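You operate a simulated robot arm through the tools that you are given. There is no shell and no other tool.

You run a simulated two-armed robot. Do the job below in one go: nothing can be reset, and whatever is moved stays where it is left.

## Task
Store a 25 % wipe of frame 4 against the still, then switch the wipe off.
Fine: jog wheel, WIPE, wipe lever, STORE once; the lever stays there.

Only the result counts: the job must be done as asked and must still hold three seconds after the hand-in. Knocking over, shifting, dropping, spilling or breaking anything else fails it.

## Robot
Two 7-joint arms with fingered hands on one trunk that stands fixed in place. Base frame: the origin is at the foot of the trunk, x ahead of it, y to its left, z up; the work surface is at about z = 788. Readings come in mm, degrees, newtons and seconds.
The left shoulder is at [80, 241, 1442], the right one opposite. With the tool pointing down near the work surface each hand reaches from about 300 to 960 mm from the base axis, measured 20 degrees to its own side. Payload 4.9 kg a hand.
The tool frame of a hand sits at the grasp point between the pads (the TCP): z along the fingers, y along the line on which they close. The tips reach 32 mm beyond it. The gripper opens to 200 mm; its body begins 89 mm behind the TCP. The gripper is a hand of 4 fingers: y runs from the thumb to the fingers, the wrist lies at [0, 0, -267] in the tool frame.
Orientation is that of the tool frame in the base frame, as [roll, pitch, yaw] about the fixed x, y, z axes, in that order (R = Rz(yaw) Ry(pitch) Rx(roll)). With the fingers straight down and closing along the base's y, the tool's x points along the base's -x, its y along +y and its z along -z.

## Interface
- The arms move only by the tool move_arm. It takes "left_commands", "right_commands" or both (then of equal length, played together; a hand with none holds still); each is one flat list of numbers, 6 for each row, row after row: the shift along the base's x, y, z in units of 300 mm (1.0 is 300 mm), then the turn, a rotation vector about the base's x, y, z in units of 120 degrees (1.0 is 120 degrees). In form: [dx, dy, dz, wx, wy, wz, dx, dy, dz, wx, wy, wz, ...]. A call has 1 to 20 rows; each row is the pose to reach, as a shift and turn from the pose commanded when the call began. A call with a number of a shift or a turn outside -1 to 1 is refused whole. Each row takes 0.2 s and may step no farther than 50 mm and 8.6 degrees from the row before; otherwise, the whole call is refused. Where a pose cannot be reached the arm comes as near as it can. A force on the tool above 40 N (or 10 N above the force at the start of the call, whichever is more), or a blocked arm, ends the call early, and 0.2 s more pass. In this call time passes only in rows, and 0.2 s behind the last. The reply holds the time, the measured pose of the TCP, the force on the tool along the base axes, the opening and the grip force, in the units named above and with some noise, with the torque about the TCP (base axes, N m) and any sound that the robot's microphone picked up.
- Cameras (640 x 400 px; columns grow to the right, rows downward): "scene" is now at [111.5, 13.3, 1600.8]; the picture's right is [0.12, -0.99, 0.00], its down [-0.72, -0.09, -0.68] and it looks along [0.68, 0.08, -0.73] (base axes); focal length 358 px, centre (320, 200). "left" rides on the left gripper at [-69, -69, -116] in its tool frame; the picture's right is [0.71, -0.71, 0.00], its down [0.54, 0.54, -0.64] and it looks along [0.45, 0.45, 0.77] (tool axes); focal length 226 px, centre (320, 200). "right" rides on the right gripper at [69, -69, -116] in its tool frame; the picture's right is [0.71, 0.71, 0.00], its down [-0.54, 0.54, -0.64] and it looks along [-0.45, 0.45, 0.77] (tool axes); focal length 226 px, centre (320, 200). There is no depth. A picture from a camera that has moved, and an enlarged one, comes with that camera's place and axes in the base frame and with its lens.
- capture(camera): a new picture of that camera. No time passes.
- raise_lower(by): slides the trunk up (or, below 0, down) by that many mm; the arms and the scene camera ride with it, the base frame stays. It gives what a move gives, with no picture.
- set_fingers(finger1, finger2, finger3, thumb_bend, hand): sets how far each is bent, from 0 (flat) to 100 (curled in); at 30 the hand is open as for a grip, at 70 the pads meet at the TCP. One left out holds its place. A second passes; each finger stops where it meets its share of the squeeze, and holds until it gets a number again. It is the only way to open and close the hand. It gives what a move gives, with no picture; readings hold the bend of each and the force on the fingers (four entries, about 0 where the hand has none), thumb and palm.
- pan_tilt(pan, tilt): turns the head with the scene camera to pan (to the left, within 86 degrees either way) and tilt (down, from -29 to 69), counted from straight ahead of the robot. It gives what a move gives.
- inspect(camera, box): a new picture of the part [left, top, right, bottom] of that camera's present view, enlarged. No time passes.
- finish_job(): hands the job in; it is judged then, once.

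Nothing tells you positions but the pictures and the camera data. Unless the task says otherwise, let go and move clear before handing in.

The tools are called after "Request:" by a JSON object that holds its "name" and its "arguments". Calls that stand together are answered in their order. move_arm: Moves the arms, as the interface text tells. Its arguments: {"type":"object","properties":{"left_commands":{"type":"array"},"right_commands":{"type":"array"}},"required":[]} The other tools are called the same way: raise_lower (by) moves the trunk up or down; set_fingers (finger1, finger2, finger3, thumb_bend, hand) moves the fingers one by one; pan_tilt (pan, tilt) turns the head that bears the scene camera; capture (camera) takes a picture; inspect (camera, box) takes an enlarged picture of a part of a camera's view; finish_job () hands the job in.

At the start:

```text
time_s: 0.0
left_position: [705.2, 403.3, 1206.0]
left_tcp_rot: [179.9, -0.1, -179.8]
left_wrist_force: [-0.9, 0.0, -0.4]
left_wrist_torque: [-0.01, 0.02, 0.03]
left_grip_width: 199.8
left_finger_force: 0.0
left_shape: jaw
left_bend: [30.0, 30.0, 30.0, 30.0]
left_finger forces: [0.0, 0.1, 0.1, 0.0, 0.0, 0.0]
right_position: [714.3, -150.6, 1204.7]
right_tcp_rot: [180.0, 0.0, -180.0]
right_wrist_force: [-0.7, -0.1, -0.9]
right_wrist_torque: [0.01, -0.01, 0.02]
right_grip_width: 200.1
right_finger_force: 0.1
right_shape: jaw
right_bend: [30.0, 30.0, 30.0, 30.0]
right_finger forces: [0.1, 0.0, 0.0, 0.0, 0.1, 0.0]
trunk travel left (down, up): [-350.0, 490.0]
head pan, tilt (commanded): [6.8, 46.9]
```

scene: 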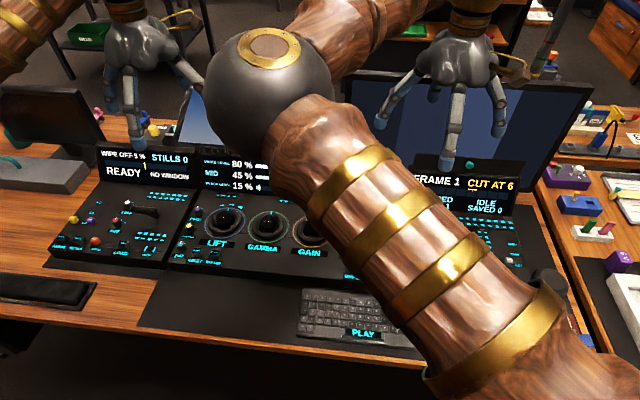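
right: 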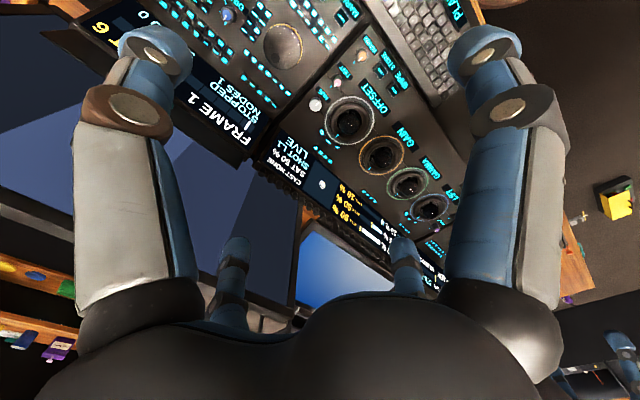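
left: 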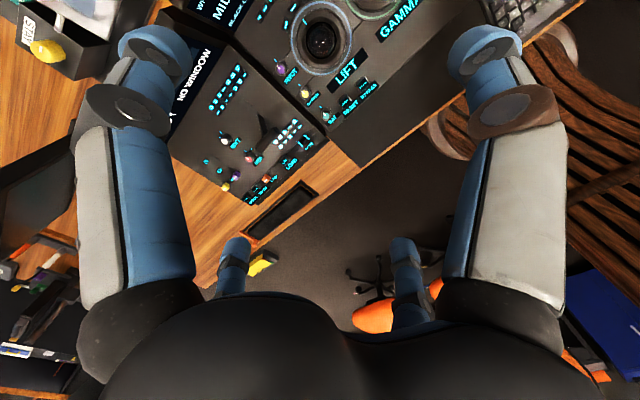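

I see a grading console with three panels: a left one with a lever and the WIPE/STILLS display, a centre one with trackballs, and a right one that shows FRAME 1 and probably holds the jog wheel. The right arm blocks part of the scene view, so I'll take enlarged pictures first.

Request:
{"name": "inspect", "arguments": {"camera": "scene", "box": [40, 130, 200, 270]}}

Request:
{"name": "inspect", "arguments": {"camera": "scene", "box": [400, 150, 560, 290]}}

Request:
{"name": "inspect", "arguments": {"camera": "right", "box": [160, 0, 480, 200]}}

Request:
{"name": "inspect", "arguments": {"camera": "left", "box": [160, 0, 400, 220]}}

```text
2.86 times, centred on (120, 200) of scene
camera zoom: at [111.5, 13.3, 1600.8], right [0.12, -0.99, 0.0], down [-0.72, -0.09, -0.68], along [0.68, 0.08, -0.73], focal length 1024 px, centre (891, 200)
```

zoom: 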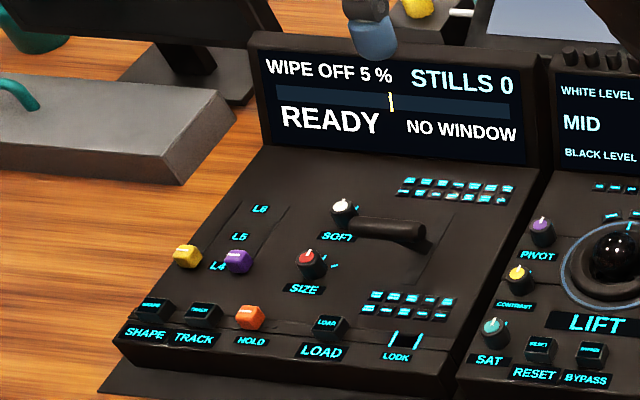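

```text
2.86 times, centred on (480, 220) of scene
camera zoom: at [111.5, 13.3, 1600.8], right [0.12, -0.99, 0.0], down [-0.72, -0.09, -0.68], along [0.68, 0.08, -0.73], focal length 1024 px, centre (-137, 143)
```

zoom: 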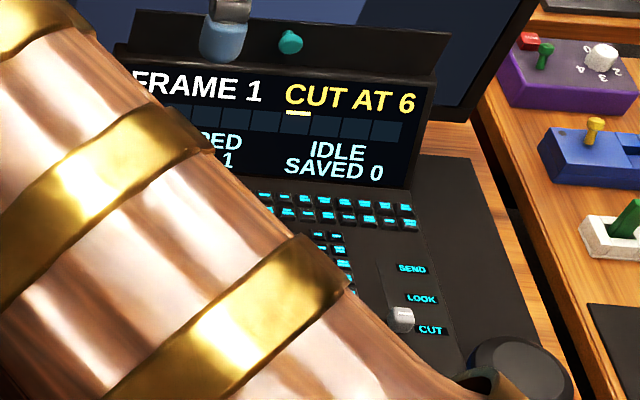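

```text
2.00 times, centred on (320, 100) of right
camera zoom: at [645.9, -219.2, 1322.5], right [-0.71, 0.71, 0.0], down [0.54, 0.54, 0.64], along [0.45, 0.46, -0.77], focal length 452 px, centre (320, 400)
```

zoom: 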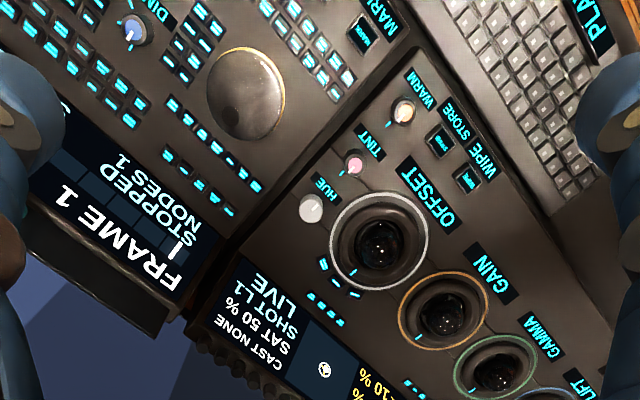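

```text
1.82 times, centred on (280, 110) of left
camera zoom: at [773.3, 333.3, 1321.2], right [-0.71, -0.71, 0.0], down [-0.54, 0.54, 0.64], along [-0.46, 0.45, -0.77], focal length 411 px, centre (393, 364)
```

zoom: 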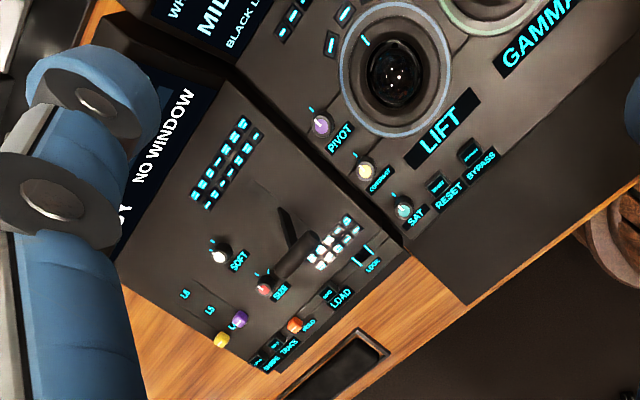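

The jog wheel looks to be near [725, -229] on the right panel. WIPE and STORE look to be near [626, -33] and [626, -79] on the centre panel, and the wipe lever is on the left panel. I'll swing the right arm outward so the scene camera can see the console.

Request:
{"name": "move_arm", "arguments": {"right_commands": [0, -0.15, 0, 0, 0, 0, 0, -0.3, 0, 0, 0, 0, 0, -0.45, 0, 0, 0, 0, 0, -0.6, 0, 0, 0, 0, 0, -0.75, 0, 0, 0, 0, 0, -0.9, 0, 0, 0, 0]}}

Request:
{"name": "capture", "arguments": {"camera": "scene"}}

Request:
{"name": "capture", "arguments": {"camera": "right"}}

```text
time_s: 1.4
left_position: [706.1, 401.5, 1206.5]
left_tcp_rot: [179.7, -0.1, -180.0]
left_wrist_force: [0.6, -0.1, 0.2]
left_wrist_torque: [0.07, 0.02, 0.03]
left_grip_width: 199.8
left_finger_force: 0.0
left_shape: jaw
left_bend: [30.0, 30.0, 30.0, 30.0]
left_finger forces: [0.0, 0.0, 0.1, 0.0, 0.0, 0.0]
right_position: [716.0, -420.3, 1205.6]
right_tcp_rot: [179.9, -0.1, -179.8]
right_wrist_force: [-0.6, 0.1, -0.6]
right_wrist_torque: [0.0, 0.03, 0.02]
right_grip_width: 200.2
right_finger_force: 0.2
right_shape: jaw
right_bend: [30.0, 30.0, 30.0, 30.0]
right_finger forces: [0.0, 0.0, 0.1, 0.0, 0.0, 0.0]
trunk travel left (down, up): [-350.0, 490.0]
head pan, tilt (commanded): [6.8, 46.9]
```

```text
taken
camera scene: at [112.2, 10.4, 1600.8], right [0.12, -0.99, 0.0], down [-0.73, -0.09, -0.68], along [0.68, 0.08, -0.73], focal length 358 px, centre (320, 200)
```

scene: 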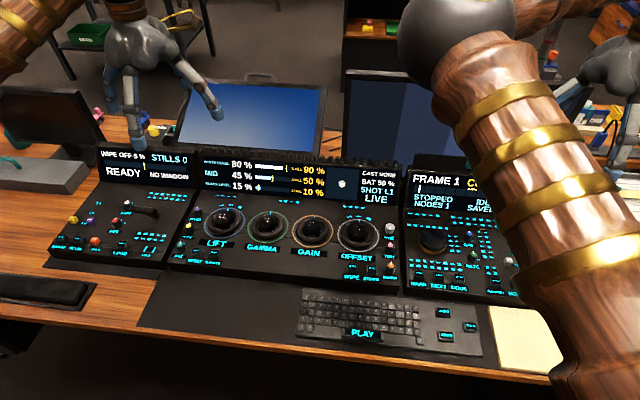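

```text
taken
camera right: at [648.7, -490.6, 1321.3], right [-0.71, 0.71, 0.0], down [0.54, 0.54, 0.64], along [0.45, 0.46, -0.77], focal length 226 px, centre (320, 200)
```

right: 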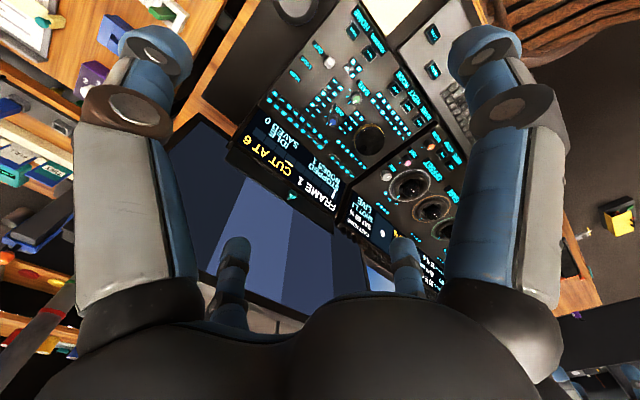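

Request:
{"name": "inspect", "arguments": {"camera": "scene", "box": [400, 165, 528, 305]}}

Request:
{"name": "inspect", "arguments": {"camera": "scene", "box": [290, 180, 418, 290]}}

Request:
{"name": "inspect", "arguments": {"camera": "scene", "box": [45, 140, 205, 270]}}

Request:
{"name": "inspect", "arguments": {"camera": "right", "box": [230, 0, 480, 160]}}

```text
2.86 times, centred on (464, 235) of scene
camera zoom: at [112.2, 10.4, 1600.8], right [0.12, -0.99, 0.0], down [-0.73, -0.09, -0.68], along [0.68, 0.08, -0.73], focal length 1024 px, centre (-91, 100)
```

zoom: 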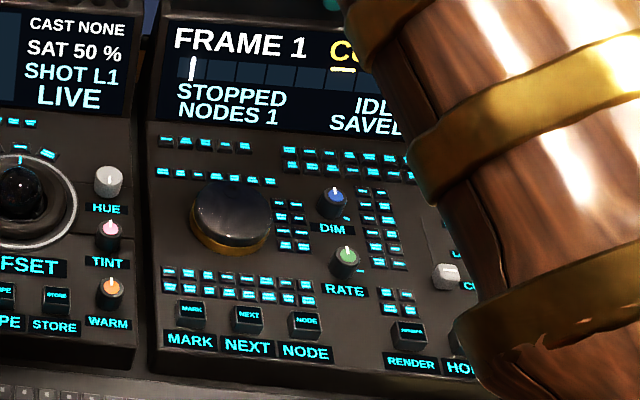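

```text
3.64 times, centred on (354, 235) of scene
camera zoom: at [112.2, 10.4, 1600.8], right [0.12, -0.99, 0.0], down [-0.73, -0.09, -0.68], along [0.68, 0.08, -0.73], focal length 1303 px, centre (196, 73)
```

zoom: 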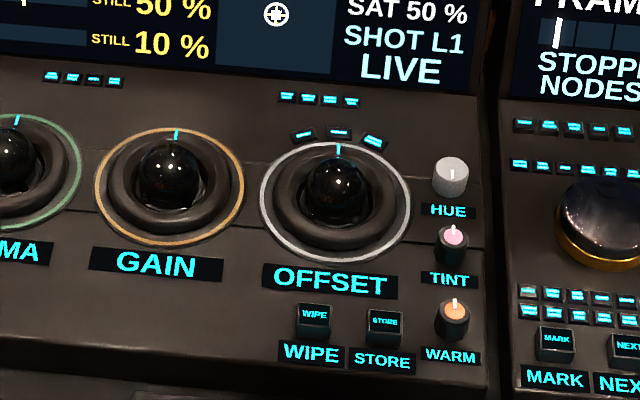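

```text
3.08 times, centred on (125, 205) of scene
camera zoom: at [112.2, 10.4, 1600.8], right [0.12, -0.99, 0.0], down [-0.73, -0.09, -0.68], along [0.68, 0.08, -0.73], focal length 1102 px, centre (920, 185)
```

zoom: 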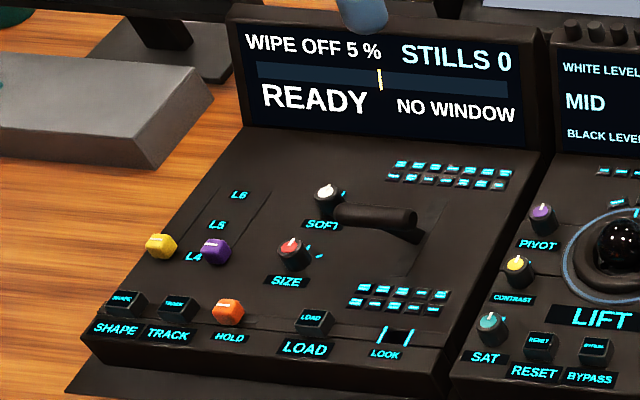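

```text
2.50 times, centred on (355, 80) of right
camera zoom: at [648.7, -490.6, 1321.3], right [-0.71, 0.71, 0.0], down [0.54, 0.54, 0.64], along [0.45, 0.46, -0.77], focal length 565 px, centre (232, 500)
```

zoom: 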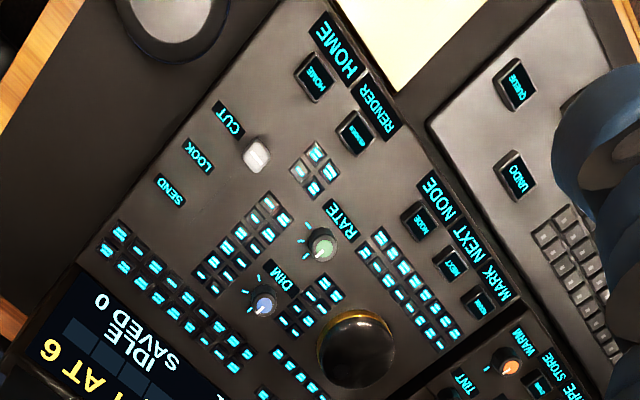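

The left panel shows WIPE OFF 5 %, the jog wheel top is near [735, -232, ~812], and the lever grip is near [700, 566, 870]. Before I go near anything, I'll bend the left fingers high in the air to learn how they move.

Request:
{"name": "set_fingers", "arguments": {"hand": "left", "finger1": 0, "finger2": 70, "finger3": 100, "thumb_bend": 0}}

Request:
{"name": "capture", "arguments": {"camera": "left"}}

Request:
{"name": "inspect", "arguments": {"camera": "scene", "box": [40, 0, 280, 150]}}

```text
time_s: 2.4
left_position: [705.1, 402.6, 1205.9]
left_tcp_rot: [-180.0, -0.1, -179.9]
left_wrist_force: [-0.4, 0.2, 0.8]
left_wrist_torque: [0.0, 0.0, -0.02]
left_grip_width: 183.8
left_finger_force: 0.1
left_shape: fingers
left_bend: [1.0, 70.0, 100.0, 0.0]
left_finger forces: [0.0, 0.0, 0.0, 0.0, 0.1, 0.1]
right_position: [716.1, -418.3, 1206.2]
right_tcp_rot: [179.9, 0.0, -179.9]
right_wrist_force: [-0.1, 0.0, -0.4]
right_wrist_torque: [0.0, -0.01, 0.0]
right_grip_width: 200.1
right_finger_force: 0.0
right_shape: jaw
right_bend: [30.0, 30.0, 30.0, 30.0]
right_finger forces: [0.0, 0.1, 0.0, 0.0, 0.1, 0.0]
trunk travel left (down, up): [-350.0, 490.0]
head pan, tilt (commanded): [6.8, 46.9]
```

```text
taken
camera left: at [773.2, 333.4, 1321.2], right [-0.71, -0.71, 0.0], down [-0.54, 0.54, 0.64], along [-0.46, 0.45, -0.77], focal length 226 px, centre (320, 200)
```

left: 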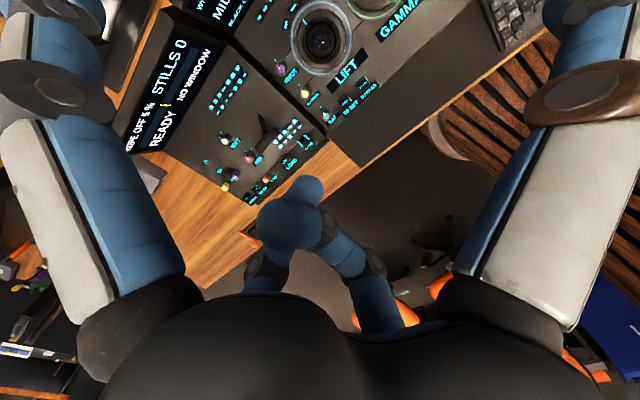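

```text
2.67 times, centred on (160, 75) of scene
camera zoom: at [111.5, 13.2, 1600.8], right [0.12, -0.99, 0.0], down [-0.72, -0.09, -0.68], along [0.68, 0.08, -0.73], focal length 955 px, centre (747, 533)
```

zoom: 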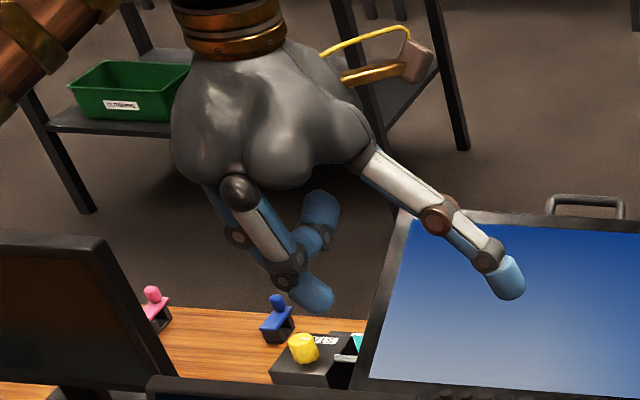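

In the left wrist view, finger1 and the thumb are at 0 and spread wide, and two far fingers are bent. I'll set finger3 to 0 so I can tell which finger is which.

Request:
{"name": "set_fingers", "arguments": {"hand": "left", "finger1": 0, "finger2": 70, "finger3": 0, "thumb_bend": 0}}

Request:
{"name": "capture", "arguments": {"camera": "left"}}

Request:
{"name": "inspect", "arguments": {"camera": "scene", "box": [40, 0, 280, 150]}}

```text
time_s: 3.4
left_position: [704.4, 403.6, 1206.3]
left_tcp_rot: [179.9, -0.1, -179.8]
left_wrist_force: [0.8, 0.2, 0.4]
left_wrist_torque: [0.0, -0.02, 0.0]
left_grip_width: 183.8
left_finger_force: 0.0
left_shape: fingers
left_bend: [1.0, 70.0, 1.0, 0.0]
left_finger forces: [0.0, 0.0, 0.1, 0.1, 0.0, 0.1]
right_position: [715.5, -419.0, 1206.2]
right_tcp_rot: [180.0, 0.0, -179.8]
right_wrist_force: [0.8, -0.3, 0.0]
right_wrist_torque: [0.02, 0.01, -0.03]
right_grip_width: 200.0
right_finger_force: 0.1
right_shape: jaw
right_bend: [30.0, 30.0, 30.0, 30.0]
right_finger forces: [0.0, 0.1, 0.0, 0.1, 0.0, 0.1]
trunk travel left (down, up): [-350.0, 490.0]
head pan, tilt (commanded): [6.8, 46.9]
```

```text
taken
camera left: at [773.3, 333.3, 1321.2], right [-0.71, -0.71, 0.0], down [-0.54, 0.54, 0.64], along [-0.46, 0.45, -0.77], focal length 226 px, centre (320, 200)
```

left: 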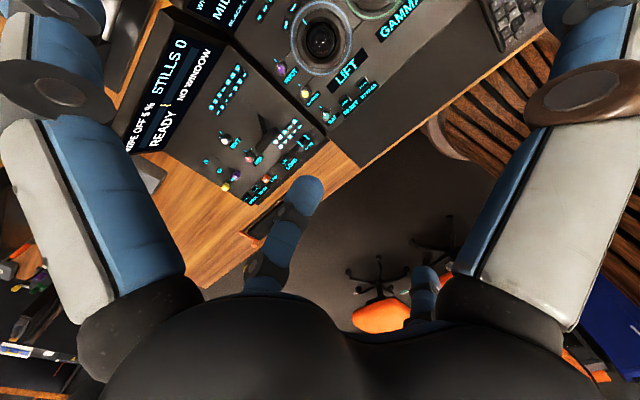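

```text
2.67 times, centred on (160, 75) of scene
camera zoom: at [111.5, 13.3, 1600.8], right [0.12, -0.99, 0.0], down [-0.72, -0.09, -0.68], along [0.68, 0.08, -0.73], focal length 955 px, centre (747, 533)
```

zoom: 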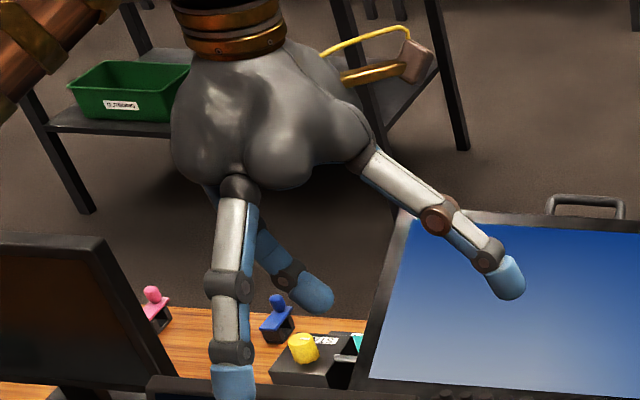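

I now know the layout: finger1 is on the tool -x side, finger2 on +y, finger3 on +x and the thumb on -y. At bend 0 the fingers spread well outward. Next I'll bring the right hand over the jog wheel, still high, for a close view.

Request:
{"name": "move_arm", "arguments": {"right_commands": [0, 0.08, -0.12, 0, 0, 0, 0, 0.16, -0.24, 0, 0, 0, 0, 0.24, -0.36, 0, 0, 0, 0, 0.32, -0.48, 0, 0, 0, 0, 0.4, -0.6, 0, 0, 0, 0, 0.48, -0.68, 0, 0, 0, 0, 0.56, -0.74, 0, 0, 0]}}

Request:
{"name": "capture", "arguments": {"camera": "right"}}

Request:
{"name": "capture", "arguments": {"camera": "scene"}}

```text
time_s: 5.0
left_position: [705.5, 403.9, 1204.6]
left_tcp_rot: [-179.9, -0.1, -179.9]
left_wrist_force: [0.3, 1.1, 0.4]
left_wrist_torque: [-0.03, -0.02, 0.0]
left_grip_width: 183.8
left_finger_force: 0.0
left_shape: fingers
left_bend: [1.0, 70.0, 1.0, 0.0]
left_finger forces: [0.0, 0.0, 0.1, 0.0, 0.0, 0.0]
right_position: [713.7, -250.3, 984.5]
right_tcp_rot: [-179.9, 0.0, -180.0]
right_wrist_force: [-1.1, 0.6, -0.8]
right_wrist_torque: [0.02, 0.0, 0.02]
right_grip_width: 200.0
right_finger_force: 0.0
right_shape: jaw
right_bend: [30.0, 30.0, 30.0, 30.0]
right_finger forces: [0.0, 0.0, 0.0, 0.0, 0.1, 0.0]
trunk travel left (down, up): [-350.0, 490.0]
head pan, tilt (commanded): [6.8, 46.9]
```

```text
taken
camera right: at [646.6, -320.1, 1100.9], right [-0.71, 0.71, 0.0], down [0.54, 0.54, 0.64], along [0.45, 0.45, -0.77], focal length 226 px, centre (320, 200)
```

right: 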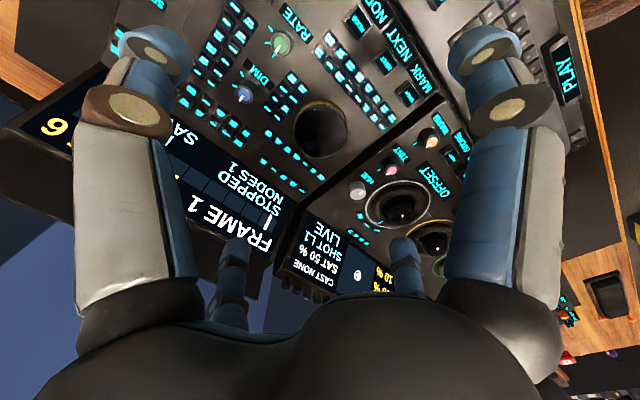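

```text
taken
camera scene: at [111.6, 14.4, 1600.8], right [0.12, -0.99, 0.0], down [-0.72, -0.09, -0.68], along [0.68, 0.08, -0.73], focal length 358 px, centre (320, 200)
```

scene: 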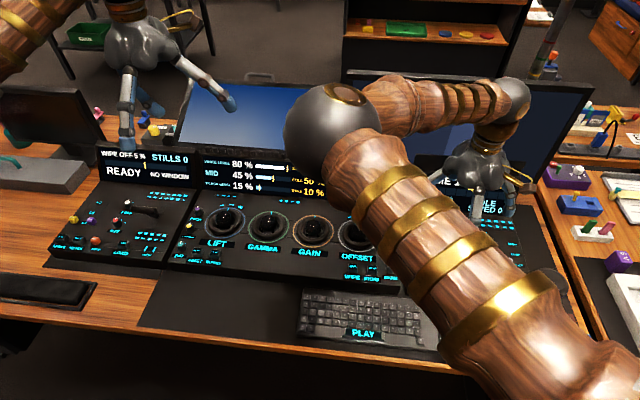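

Request:
{"name": "inspect", "arguments": {"camera": "right", "box": [220, 30, 420, 190]}}

Request:
{"name": "inspect", "arguments": {"camera": "right", "box": [340, 60, 480, 200]}}

```text
2.50 times, centred on (320, 110) of right
camera zoom: at [646.6, -320.1, 1100.9], right [-0.71, 0.71, 0.0], down [0.54, 0.54, 0.64], along [0.45, 0.45, -0.77], focal length 565 px, centre (320, 425)
```

zoom: 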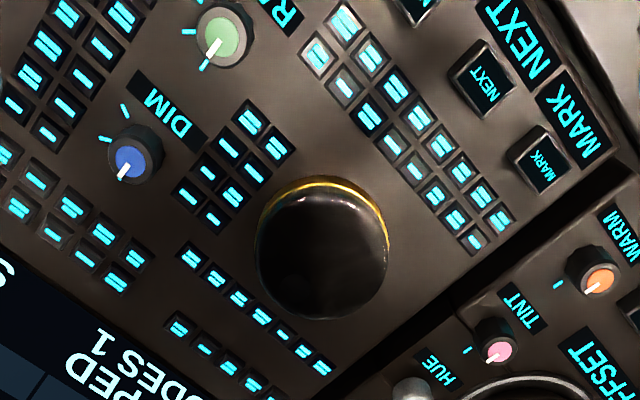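

```text
2.86 times, centred on (410, 130) of right
camera zoom: at [646.6, -320.1, 1100.9], right [-0.71, 0.71, 0.0], down [0.54, 0.54, 0.64], along [0.45, 0.45, -0.77], focal length 646 px, centre (63, 400)
```

zoom: 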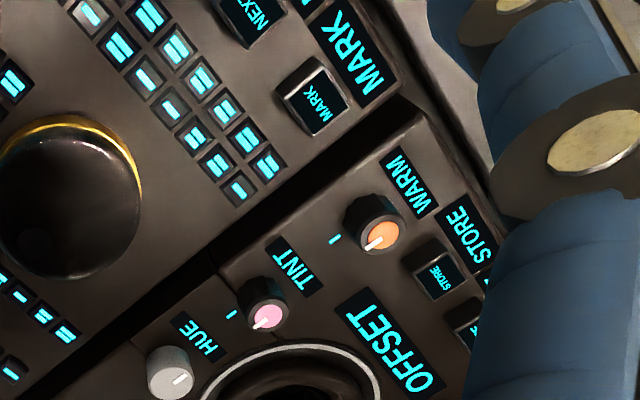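

The wheel is about 71 mm across with its top near [732, -230, 817] and a faint dimple on its far side. Next I'll check what the hand looks like with one finger extended and the others curled, still in the air.

Request:
{"name": "set_fingers", "arguments": {"hand": "left", "finger1": 100, "finger2": 70, "finger3": 100, "thumb_bend": 100}}

Request:
{"name": "capture", "arguments": {"camera": "left"}}

Request:
{"name": "inspect", "arguments": {"camera": "scene", "box": [60, 0, 240, 150]}}

```text
time_s: 6.0
left_position: [704.8, 403.5, 1204.8]
left_tcp_rot: [180.0, -0.1, -179.9]
left_wrist_force: [-0.2, 0.1, 0.0]
left_wrist_torque: [0.0, 0.0, -0.01]
left_grip_width: 0.0
left_finger_force: 0.1
left_shape: fingers
left_bend: [78.0, 67.0, 78.0, 74.0]
left_finger forces: [0.0, 0.0, 0.0, 0.0, 0.0, 0.0]
right_position: [714.7, -251.9, 985.3]
right_tcp_rot: [180.0, 0.1, -179.9]
right_wrist_force: [0.4, 0.0, 0.2]
right_wrist_torque: [-0.02, 0.01, 0.0]
right_grip_width: 200.2
right_finger_force: 0.1
right_shape: jaw
right_bend: [30.0, 30.0, 30.0, 30.0]
right_finger forces: [0.0, 0.0, 0.1, 0.0, 0.0, 0.1]
trunk travel left (down, up): [-350.0, 490.0]
head pan, tilt (commanded): [6.8, 46.9]
```

```text
taken
camera left: at [773.2, 333.4, 1321.2], right [-0.71, -0.71, 0.0], down [-0.54, 0.54, 0.64], along [-0.46, 0.45, -0.77], focal length 226 px, centre (320, 200)
```

left: 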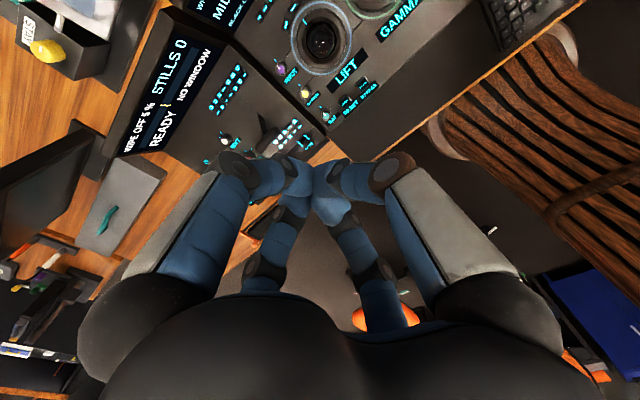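

```text
2.67 times, centred on (150, 75) of scene
camera zoom: at [111.5, 13.3, 1600.8], right [0.12, -0.99, 0.0], down [-0.72, -0.09, -0.68], along [0.68, 0.08, -0.73], focal length 955 px, centre (773, 533)
```

zoom: 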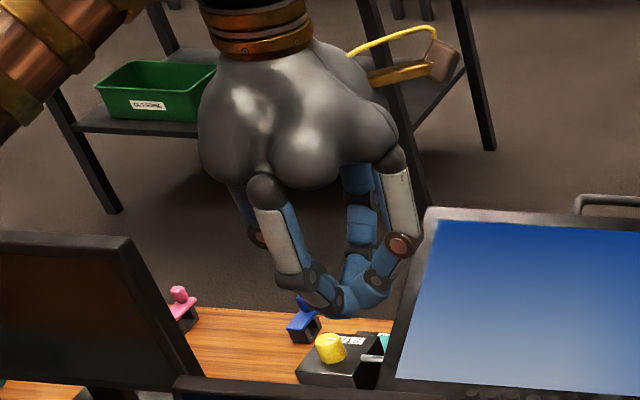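

The fingers jam together when they are all curled, so that won't work. Instead I'll press with the far finger extended and the hand tilted, so that fingertip is lowest and the wrist camera can watch it. First I'll check which right-hand finger is the far one.

Request:
{"name": "set_fingers", "arguments": {"hand": "right", "finger1": 0, "finger2": 0, "finger3": 40, "thumb_bend": 0}}

Request:
{"name": "set_fingers", "arguments": {"hand": "left", "finger1": 40, "finger2": 0, "finger3": 0, "thumb_bend": 0}}

Request:
{"name": "capture", "arguments": {"camera": "right"}}

Request:
{"name": "capture", "arguments": {"camera": "left"}}

```text
time_s: 7.0
left_position: [705.2, 403.9, 1205.1]
left_tcp_rot: [180.0, -0.2, -179.9]
left_wrist_force: [-0.4, 0.6, 0.0]
left_wrist_torque: [0.01, 0.03, 0.0]
left_grip_width: 0.0
left_finger_force: 0.0
left_shape: fingers
left_bend: [95.0, 68.0, 95.0, 95.0]
left_finger forces: [0.1, 0.0, 0.0, 0.0, 0.1, 0.0]
right_position: [714.7, -251.0, 984.8]
right_tcp_rot: [-180.0, 0.0, -179.9]
right_wrist_force: [0.6, -0.2, 0.0]
right_wrist_torque: [0.03, -0.02, 0.0]
right_grip_width: 184.0
right_finger_force: 0.1
right_shape: fingers
right_bend: [1.0, 1.0, 40.0, 0.0]
right_finger forces: [0.1, 0.1, 0.0, 0.0, 0.0, 0.0]
trunk travel left (down, up): [-350.0, 490.0]
head pan, tilt (commanded): [6.8, 46.9]
```

```text
time_s: 8.0
left_position: [705.1, 404.2, 1206.2]
left_tcp_rot: [-179.9, -0.1, -179.9]
left_wrist_force: [-0.3, -0.4, -0.5]
left_wrist_torque: [-0.03, -0.01, 0.02]
left_grip_width: 152.4
left_finger_force: 0.0
left_shape: fingers
left_bend: [40.0, 1.0, 1.0, 0.0]
left_finger forces: [0.1, 0.0, 0.0, 0.1, 0.0, 0.0]
right_position: [714.1, -251.5, 984.8]
right_tcp_rot: [180.0, 0.0, -179.9]
right_wrist_force: [0.6, -0.3, -0.3]
right_wrist_torque: [-0.01, 0.04, -0.03]
right_grip_width: 184.0
right_finger_force: 0.0
right_shape: fingers
right_bend: [1.0, 1.0, 40.0, 0.0]
right_finger forces: [0.1, 0.0, 0.0, 0.0, 0.0, 0.0]
trunk travel left (down, up): [-350.0, 490.0]
head pan, tilt (commanded): [6.8, 46.9]
```

```text
taken
camera right: at [646.7, -320.9, 1100.9], right [-0.71, 0.71, 0.0], down [0.54, 0.54, 0.64], along [0.45, 0.46, -0.77], focal length 226 px, centre (320, 200)
```

right: 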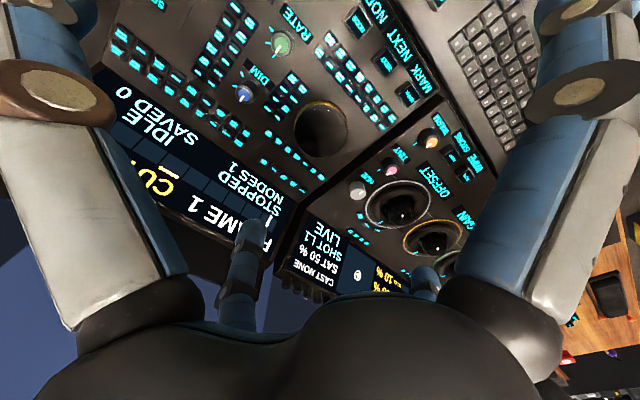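

```text
taken
camera left: at [773.3, 333.3, 1321.2], right [-0.71, -0.71, 0.0], down [-0.54, 0.54, 0.64], along [-0.46, 0.45, -0.77], focal length 226 px, centre (320, 200)
```

left: 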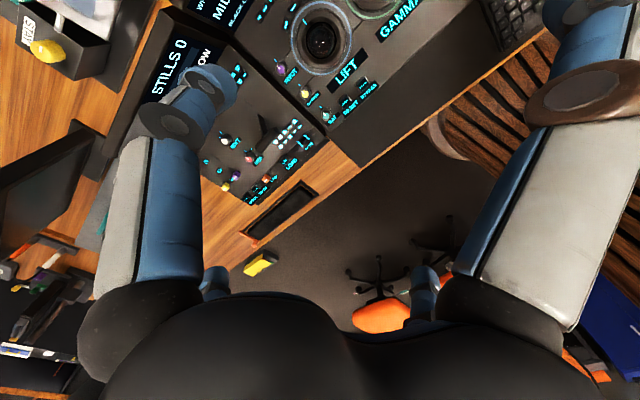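

On the right hand, finger3 is the far one. I'll tilt the hand 25° so finger3 is lowest and put its tip above the wheel, at about 900 mm height.

Request:
{"name": "move_arm", "arguments": {"right_commands": [-0.03, 0.015, -0.01, 0, 0.052, 0, -0.06, 0.03, -0.02, 0, 0.104, 0, -0.09, 0.045, -0.03, 0, 0.156, 0, -0.12, 0.063, -0.047, 0, 0.208, 0]}}

Request:
{"name": "capture", "arguments": {"camera": "right"}}

Request:
{"name": "capture", "arguments": {"camera": "scene"}}

```text
time_s: 9.0
left_position: [705.8, 402.2, 1205.3]
left_tcp_rot: [180.0, -0.1, -180.0]
left_wrist_force: [-0.4, 0.3, -0.5]
left_wrist_torque: [0.07, 0.0, 0.01]
left_grip_width: 152.3
left_finger_force: 0.1
left_shape: fingers
left_bend: [40.0, 1.0, 1.0, 0.0]
left_finger forces: [0.1, 0.0, 0.0, 0.1, 0.1, 0.0]
right_position: [677.7, -234.0, 969.8]
right_tcp_rot: [180.0, -25.1, -179.9]
right_wrist_force: [0.0, 0.6, -0.2]
right_wrist_torque: [0.0, 0.03, -0.02]
right_grip_width: 183.8
right_finger_force: 0.0
right_shape: fingers
right_bend: [1.0, 1.0, 40.0, 0.0]
right_finger forces: [0.0, 0.1, 0.0, 0.0, 0.0, 0.0]
trunk travel left (down, up): [-350.0, 490.0]
head pan, tilt (commanded): [6.8, 46.9]
```

```text
taken
camera right: at [666.1, -302.9, 1104.1], right [-0.64, 0.71, 0.3], down [0.76, 0.54, 0.35], along [0.09, 0.45, -0.89], focal length 226 px, centre (320, 200)
```

right: 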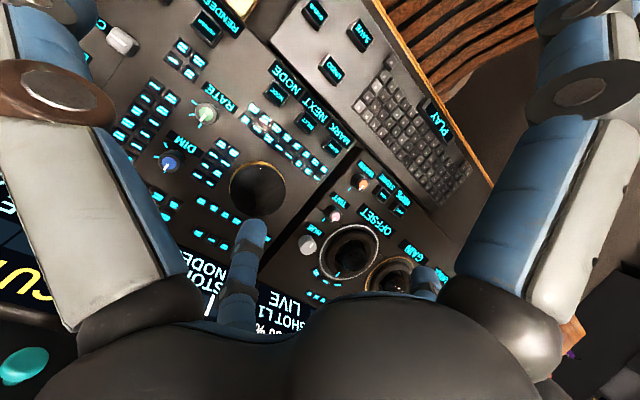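

```text
taken
camera scene: at [112.8, 12.8, 1600.7], right [0.12, -0.99, 0.0], down [-0.73, -0.09, -0.68], along [0.68, 0.08, -0.73], focal length 358 px, centre (320, 200)
```

scene: 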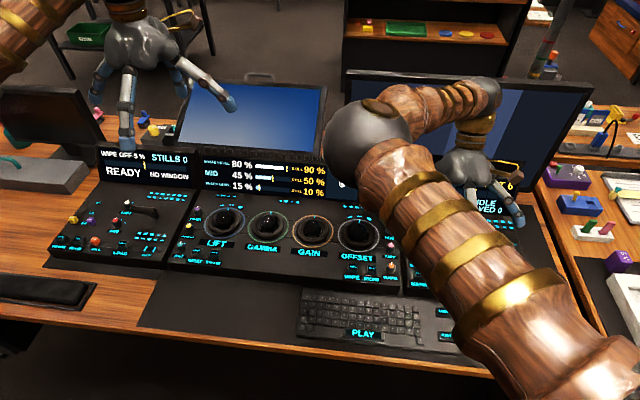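

The tip is right above the wheel's far half. I'll lower 45 mm and look again.

Request:
{"name": "move_arm", "arguments": {"right_commands": [0, 0, -0.05, 0, 0, 0, 0, 0, -0.1, 0, 0, 0, 0, 0, -0.15, 0, 0, 0]}}

Request:
{"name": "inspect", "arguments": {"camera": "right", "box": [150, 100, 370, 300]}}

```text
time_s: 9.8
left_position: [707.1, 403.7, 1205.8]
left_tcp_rot: [-179.9, -0.1, -180.0]
left_wrist_force: [0.0, 0.3, 0.1]
left_wrist_torque: [0.02, -0.02, 0.02]
left_grip_width: 152.1
left_finger_force: 0.1
left_shape: fingers
left_bend: [40.0, 1.0, 1.0, 0.0]
left_finger forces: [0.1, 0.0, 0.0, 0.0, 0.1, 0.0]
right_position: [677.9, -234.9, 925.7]
right_tcp_rot: [-179.9, -25.0, -179.9]
right_wrist_force: [-0.7, -0.5, -0.3]
right_wrist_torque: [0.01, 0.02, 0.02]
right_grip_width: 183.7
right_finger_force: 0.0
right_shape: fingers
right_bend: [1.0, 1.0, 40.0, 0.0]
right_finger forces: [0.0, 0.0, 0.0, 0.0, 0.1, 0.0]
trunk travel left (down, up): [-350.0, 490.0]
head pan, tilt (commanded): [6.8, 46.9]
```

```text
2.00 times, centred on (260, 200) of right
camera zoom: at [664.6, -303.5, 1060.0], right [-0.64, 0.71, 0.3], down [0.76, 0.54, 0.35], along [0.09, 0.46, -0.89], focal length 452 px, centre (440, 200)
```

zoom: 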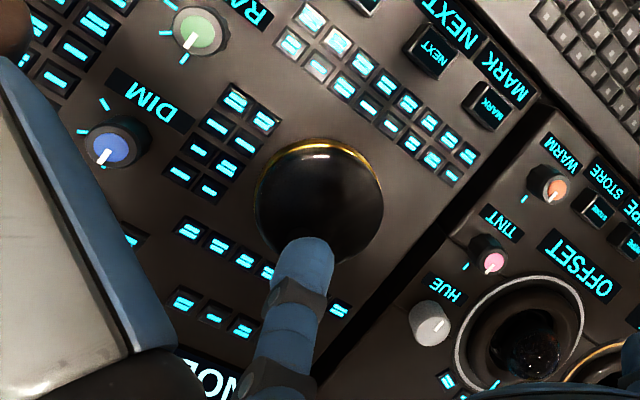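

Request:
{"name": "move_arm", "arguments": {"right_commands": [0, 0, -0.02, 0, 0, 0, 0, 0, -0.04, 0, 0, 0, 0, 0, -0.06, 0, 0, 0]}}

Request:
{"name": "inspect", "arguments": {"camera": "right", "box": [150, 100, 370, 300]}}

```text
time_s: 10.6
left_position: [704.8, 401.6, 1205.7]
left_tcp_rot: [179.9, -0.1, -179.9]
left_wrist_force: [0.3, -0.4, -0.4]
left_wrist_torque: [-0.01, -0.02, -0.02]
left_grip_width: 152.4
left_finger_force: 0.0
left_shape: fingers
left_bend: [40.0, 1.0, 1.0, 0.0]
left_finger forces: [0.1, 0.1, 0.0, 0.1, 0.0, 0.0]
right_position: [676.1, -233.2, 906.8]
right_tcp_rot: [-180.0, -25.0, -179.9]
right_wrist_force: [-0.2, 0.4, -0.1]
right_wrist_torque: [-0.02, 0.0, -0.02]
right_grip_width: 184.0
right_finger_force: 0.1
right_shape: fingers
right_bend: [1.0, 1.0, 40.0, 0.0]
right_finger forces: [0.0, 0.0, 0.0, 0.1, 0.1, 0.0]
trunk travel left (down, up): [-350.0, 490.0]
head pan, tilt (commanded): [6.8, 46.9]
```

```text
2.00 times, centred on (260, 200) of right
camera zoom: at [664.9, -302.7, 1041.2], right [-0.64, 0.71, 0.3], down [0.76, 0.54, 0.35], along [0.09, 0.45, -0.89], focal length 452 px, centre (440, 200)
```

zoom: 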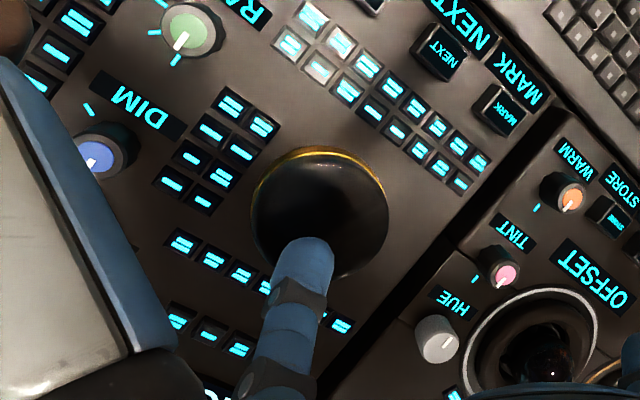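

Request:
{"name": "move_arm", "arguments": {"right_commands": [0, 0, -0.01, 0, 0, 0, 0, 0, -0.02, 0, 0, 0, 0, 0, -0.03, 0, 0, 0]}}

Request:
{"name": "move_arm", "arguments": {"right_commands": [0, 0, -0.01, 0, 0, 0, 0, 0, -0.02, 0, 0, 0]}}

```text
time_s: 11.4
left_position: [705.3, 402.6, 1206.1]
left_tcp_rot: [-180.0, -0.1, -179.9]
left_wrist_force: [0.5, -0.4, 0.2]
left_wrist_torque: [0.0, 0.05, 0.01]
left_grip_width: 152.3
left_finger_force: 0.1
left_shape: fingers
left_bend: [40.0, 1.0, 1.0, 0.0]
left_finger forces: [0.0, 0.0, 0.0, 0.0, 0.1, 0.0]
right_position: [677.3, -233.2, 898.8]
right_tcp_rot: [179.9, -25.0, -179.8]
right_wrist_force: [-0.8, 0.5, 0.2]
right_wrist_torque: [-0.01, -0.01, 0.02]
right_grip_width: 183.8
right_finger_force: 0.1
right_shape: fingers
right_bend: [1.0, 1.0, 40.0, 0.0]
right_finger forces: [0.0, 0.0, 0.0, 0.1, 0.1, 0.1]
trunk travel left (down, up): [-350.0, 490.0]
head pan, tilt (commanded): [6.8, 46.9]
```

```text
time_s: 12.0
left_position: [705.4, 403.9, 1205.6]
left_tcp_rot: [-180.0, -0.1, -180.0]
left_wrist_force: [0.2, -0.5, -0.3]
left_wrist_torque: [-0.02, 0.0, 0.02]
left_grip_width: 152.1
left_finger_force: 0.1
left_shape: fingers
left_bend: [40.0, 1.0, 1.0, 0.0]
left_finger forces: [0.0, 0.1, 0.0, 0.0, 0.0, 0.0]
right_position: [677.8, -232.5, 892.0]
right_tcp_rot: [-180.0, -25.0, -179.9]
right_wrist_force: [0.9, 0.0, 0.2]
right_wrist_torque: [-0.02, 0.0, -0.02]
right_grip_width: 183.9
right_finger_force: 0.1
right_shape: fingers
right_bend: [1.0, 1.0, 40.0, 0.0]
right_finger forces: [0.1, 0.0, 0.0, 0.1, 0.0, 0.0]
trunk travel left (down, up): [-350.0, 490.0]
head pan, tilt (commanded): [6.8, 46.9]
```

Request:
{"name": "move_arm", "arguments": {"right_commands": [0, 0, -0.01, 0, 0, 0]}}

Request:
{"name": "move_arm", "arguments": {"right_commands": [0, 0, -0.01, 0, 0, 0]}}

Request:
{"name": "inspect", "arguments": {"camera": "right", "box": [190, 120, 330, 260]}}

```text
time_s: 12.4
left_position: [706.8, 403.1, 1206.7]
left_tcp_rot: [180.0, 0.0, -179.9]
left_wrist_force: [0.8, -0.2, -0.1]
left_wrist_torque: [-0.03, 0.01, -0.01]
left_grip_width: 152.3
left_finger_force: 0.0
left_shape: fingers
left_bend: [40.0, 1.0, 1.0, 0.0]
left_finger forces: [0.1, 0.0, 0.1, 0.0, 0.1, 0.0]
right_position: [678.3, -233.9, 889.9]
right_tcp_rot: [-180.0, -25.0, -180.0]
right_wrist_force: [0.7, -0.2, 0.5]
right_wrist_torque: [-0.03, 0.0, 0.01]
right_grip_width: 183.6
right_finger_force: 0.1
right_shape: fingers
right_bend: [1.0, 1.0, 40.0, 0.0]
right_finger forces: [0.0, 0.0, 0.0, 0.1, 0.1, 0.0]
trunk travel left (down, up): [-350.0, 490.0]
head pan, tilt (commanded): [6.8, 46.9]
```

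```text
time_s: 12.8
left_position: [704.1, 403.9, 1206.7]
left_tcp_rot: [-180.0, 0.0, -179.9]
left_wrist_force: [-0.3, -0.8, -0.2]
left_wrist_torque: [-0.01, 0.0, 0.03]
left_grip_width: 152.2
left_finger_force: 0.0
left_shape: fingers
left_bend: [40.0, 1.0, 1.0, 0.0]
left_finger forces: [0.0, 0.0, 0.1, 0.0, 0.0, 0.1]
right_position: [676.6, -232.5, 888.8]
right_tcp_rot: [-180.0, -24.8, -179.9]
right_wrist_force: [2.9, -0.7, 13.5]
right_wrist_torque: [-0.02, -1.24, -0.03]
right_grip_width: 184.0
right_finger_force: 7.6
right_shape: fingers
right_bend: [1.0, 1.0, 40.0, 0.0]
right_finger forces: [0.1, 0.0, 14.0, 0.1, 0.0, 0.1]
trunk travel left (down, up): [-350.0, 490.0]
head pan, tilt (commanded): [6.8, 46.9]
```

```text
2.86 times, centred on (260, 190) of right
camera zoom: at [664.2, -302.2, 1023.1], right [-0.64, 0.71, 0.3], down [0.76, 0.54, 0.36], along [0.09, 0.45, -0.89], focal length 646 px, centre (491, 229)
```

zoom: 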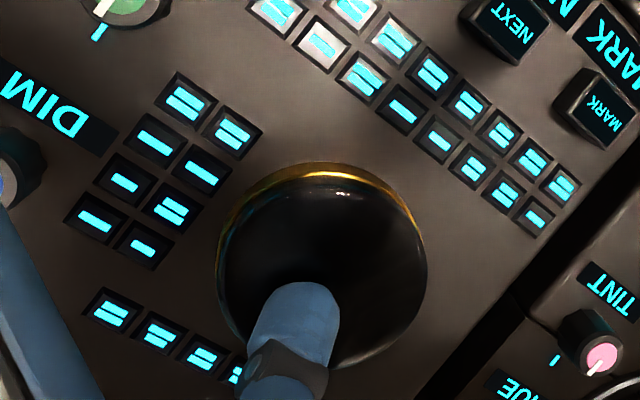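

I have contact: about 13 N at [753, -233, ~815], roughly 21 mm beyond the wheel's centre. I'll ease up slightly and drag about 30° clockwise as a test.

Request:
{"name": "move_arm", "arguments": {"right_commands": [0, 0, 0.003, 0, 0, 0, -0.001, -0.009, 0.002, 0, 0, 0, -0.003, -0.018, 0.002, 0, 0, 0, -0.006, -0.027, 0.001, 0, 0, 0, -0.01, -0.036, 0.001, 0, 0, 0]}}

Request:
{"name": "capture", "arguments": {"camera": "right"}}

Request:
{"name": "capture", "arguments": {"camera": "scene"}}

```text
time_s: 14.0
left_position: [704.3, 404.1, 1206.3]
left_tcp_rot: [-179.9, 0.0, -179.9]
left_wrist_force: [0.3, -0.6, 0.2]
left_wrist_torque: [0.04, -0.01, -0.01]
left_grip_width: 152.2
left_finger_force: 0.1
left_shape: fingers
left_bend: [40.0, 1.0, 1.0, 0.0]
left_finger forces: [0.0, 0.0, 0.0, 0.0, 0.1, 0.0]
right_position: [673.8, -243.6, 886.8]
right_tcp_rot: [-180.0, -24.9, -179.9]
right_wrist_force: [1.6, 2.9, 12.7]
right_wrist_torque: [0.21, -0.84, 0.23]
right_grip_width: 183.9
right_finger_force: 6.4
right_shape: fingers
right_bend: [1.0, 1.0, 41.0, 0.0]
right_finger forces: [0.1, 0.0, 13.3, 0.0, 0.1, 0.0]
trunk travel left (down, up): [-350.0, 490.0]
head pan, tilt (commanded): [6.8, 46.9]
```

```text
taken
camera right: at [660.9, -312.3, 1021.4], right [-0.64, 0.71, 0.3], down [0.76, 0.54, 0.35], along [0.09, 0.46, -0.89], focal length 226 px, centre (320, 200)
```

right: 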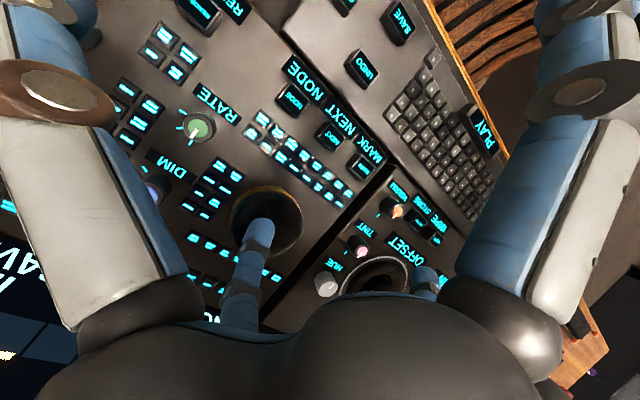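

```text
taken
camera scene: at [110.0, 14.2, 1600.9], right [0.12, -0.99, 0.0], down [-0.72, -0.09, -0.68], along [0.68, 0.08, -0.73], focal length 358 px, centre (320, 200)
```

scene: 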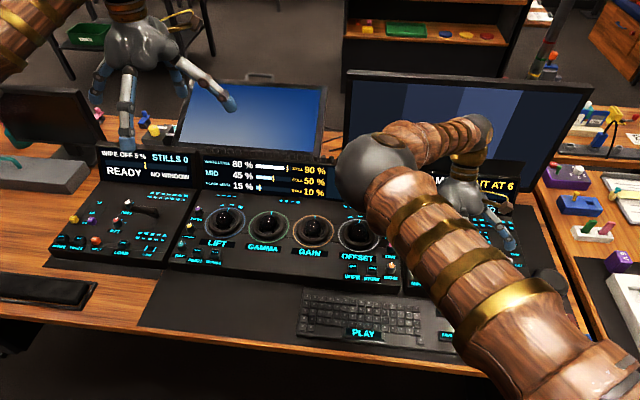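

Request:
{"name": "inspect", "arguments": {"camera": "scene", "box": [410, 150, 530, 230]}}

Request:
{"name": "inspect", "arguments": {"camera": "right", "box": [0, 160, 320, 360]}}

```text
5.00 times, centred on (470, 190) of scene
camera zoom: at [110.0, 14.2, 1600.9], right [0.12, -0.99, 0.0], down [-0.72, -0.09, -0.68], along [0.68, 0.08, -0.73], focal length 1791 px, centre (-430, 250)
```

zoom: 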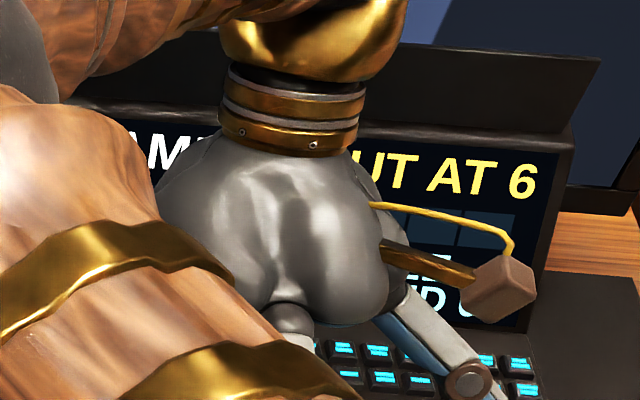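

```text
2.00 times, centred on (160, 260) of right
camera zoom: at [660.9, -312.3, 1021.4], right [-0.64, 0.71, 0.3], down [0.76, 0.54, 0.35], along [0.09, 0.46, -0.89], focal length 452 px, centre (640, 80)
```

zoom: 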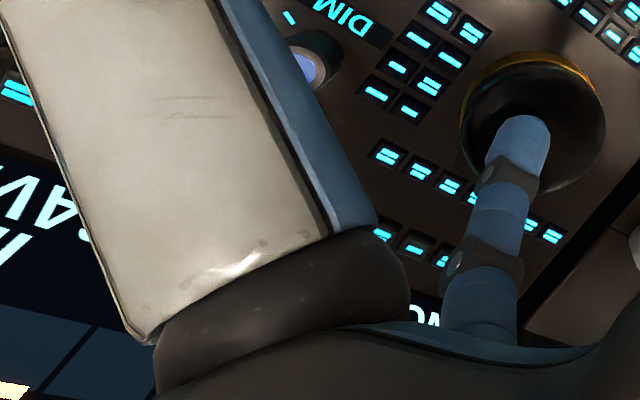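

The arm hides the FRAME readout in this pose. I'll lift straight up and tilt back so the wrist camera can read it.

Request:
{"name": "move_arm", "arguments": {"right_commands": [0, 0, 0.06, 0, 0, 0, 0, 0, 0.15, 0, -0.05, 0, 0.02, 0, 0.25, 0, -0.1, 0, 0.05, -0.02, 0.35, 0, -0.15, 0, 0.08, -0.03, 0.35, 0, -0.208, 0]}}

Request:
{"name": "capture", "arguments": {"camera": "right"}}

```text
time_s: 15.2
left_position: [705.2, 403.0, 1205.0]
left_tcp_rot: [-179.9, -0.1, -179.9]
left_wrist_force: [-0.9, -1.2, 0.0]
left_wrist_torque: [-0.03, -0.06, 0.02]
left_grip_width: 152.3
left_finger_force: 0.0
left_shape: fingers
left_bend: [40.0, 1.0, 1.0, 0.0]
left_finger forces: [0.0, 0.1, 0.0, 0.1, 0.1, 0.1]
right_position: [697.7, -253.5, 991.3]
right_tcp_rot: [-179.8, 0.1, -180.0]
right_wrist_force: [-0.1, 0.6, -0.4]
right_wrist_torque: [-0.02, 0.0, 0.02]
right_grip_width: 184.2
right_finger_force: 0.0
right_shape: fingers
right_bend: [1.0, 1.0, 40.0, 0.0]
right_finger forces: [0.0, 0.1, 0.0, 0.1, 0.1, 0.0]
trunk travel left (down, up): [-350.0, 490.0]
head pan, tilt (commanded): [6.8, 46.9]
```

```text
taken
camera right: at [629.7, -321.6, 1108.6], right [-0.71, 0.71, 0.0], down [0.54, 0.54, 0.64], along [0.46, 0.45, -0.77], focal length 226 px, centre (320, 200)
```

right: 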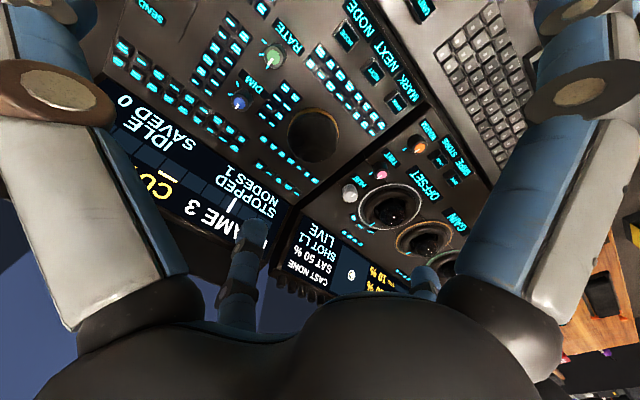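

Request:
{"name": "inspect", "arguments": {"camera": "right", "box": [110, 70, 370, 260]}}

```text
2.11 times, centred on (240, 165) of right
camera zoom: at [629.7, -321.6, 1108.6], right [-0.71, 0.71, 0.0], down [0.54, 0.54, 0.64], along [0.46, 0.45, -0.77], focal length 476 px, centre (488, 274)
```

zoom: 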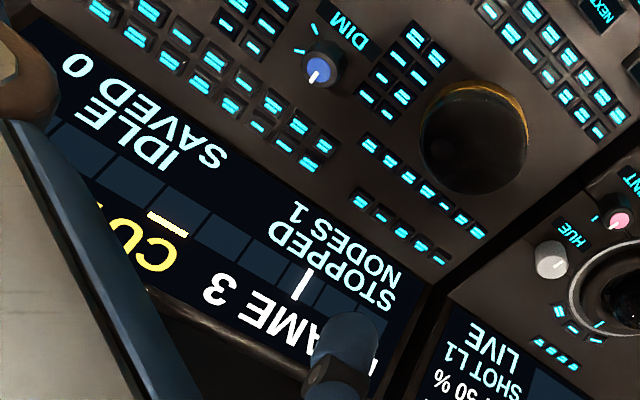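

The display now reads FRAME 3, so clockwise counts up and one more step is needed. I'll go back to the wheel for a small drag.

Request:
{"name": "move_arm", "arguments": {"right_commands": [-0.03, 0.03, -0.03, 0, 0.06, 0, -0.05, 0.05, -0.1, 0, 0.12, 0, -0.07, 0.066, -0.2, 0, 0.17, 0, -0.07, 0.066, -0.303, 0, 0.208, 0]}}

Request:
{"name": "move_arm", "arguments": {"right_commands": [0, 0, -0.02, 0, 0, 0, 0, 0, -0.035, 0, 0, 0, 0, 0, -0.043, 0, 0, 0, 0, -0.006, -0.044, 0, 0, 0, -0.0005, -0.012, -0.044, 0, 0, 0, -0.001, -0.016, -0.044, 0, 0, 0]}}

Request:
{"name": "inspect", "arguments": {"camera": "right", "box": [150, 100, 370, 300]}}

```text
time_s: 16.2
left_position: [705.9, 402.3, 1206.1]
left_tcp_rot: [179.9, 0.0, -179.9]
left_wrist_force: [-0.1, 0.3, 0.0]
left_wrist_torque: [0.03, 0.02, 0.01]
left_grip_width: 152.4
left_finger_force: 0.0
left_shape: fingers
left_bend: [40.0, 1.0, 1.0, 0.0]
left_finger forces: [0.0, 0.1, 0.1, 0.0, 0.1, 0.0]
right_position: [678.4, -234.0, 900.1]
right_tcp_rot: [179.9, -25.1, -179.8]
right_wrist_force: [0.3, 0.8, -0.3]
right_wrist_torque: [0.0, 0.02, 0.0]
right_grip_width: 184.2
right_finger_force: 0.0
right_shape: fingers
right_bend: [1.0, 1.0, 40.0, 0.0]
right_finger forces: [0.0, 0.1, 0.0, 0.0, 0.1, 0.1]
trunk travel left (down, up): [-350.0, 490.0]
head pan, tilt (commanded): [6.8, 46.9]
```

```text
time_s: 17.6
left_position: [704.1, 403.4, 1206.4]
left_tcp_rot: [180.0, 0.0, -180.0]
left_wrist_force: [-0.1, 0.8, -0.2]
left_wrist_torque: [-0.04, -0.01, -0.01]
left_grip_width: 152.4
left_finger_force: 0.0
left_shape: fingers
left_bend: [40.0, 1.0, 1.0, 0.0]
left_finger forces: [0.0, 0.0, 0.1, 0.1, 0.1, 0.0]
right_position: [676.8, -237.7, 888.8]
right_tcp_rot: [180.0, -25.0, -179.9]
right_wrist_force: [1.4, 0.6, 9.1]
right_wrist_torque: [0.1, -0.63, 0.07]
right_grip_width: 183.8
right_finger_force: 4.8
right_shape: fingers
right_bend: [1.0, 1.0, 41.0, 0.0]
right_finger forces: [0.0, 0.0, 9.2, 0.0, 0.0, 0.0]
trunk travel left (down, up): [-350.0, 490.0]
head pan, tilt (commanded): [6.8, 46.9]
```

```text
2.00 times, centred on (260, 200) of right
camera zoom: at [664.1, -306.8, 1022.5], right [-0.64, 0.71, 0.3], down [0.76, 0.54, 0.35], along [0.09, 0.45, -0.89], focal length 452 px, centre (440, 200)
```

zoom: 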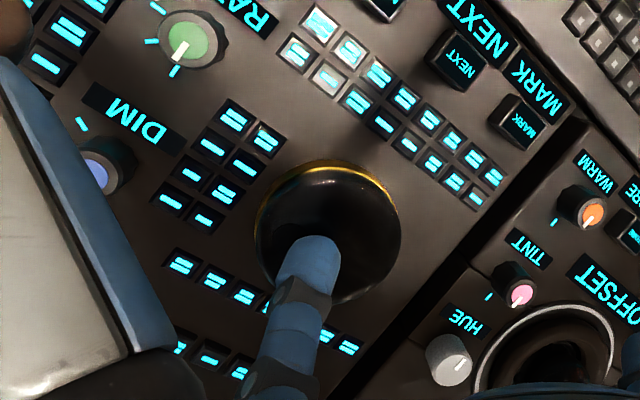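

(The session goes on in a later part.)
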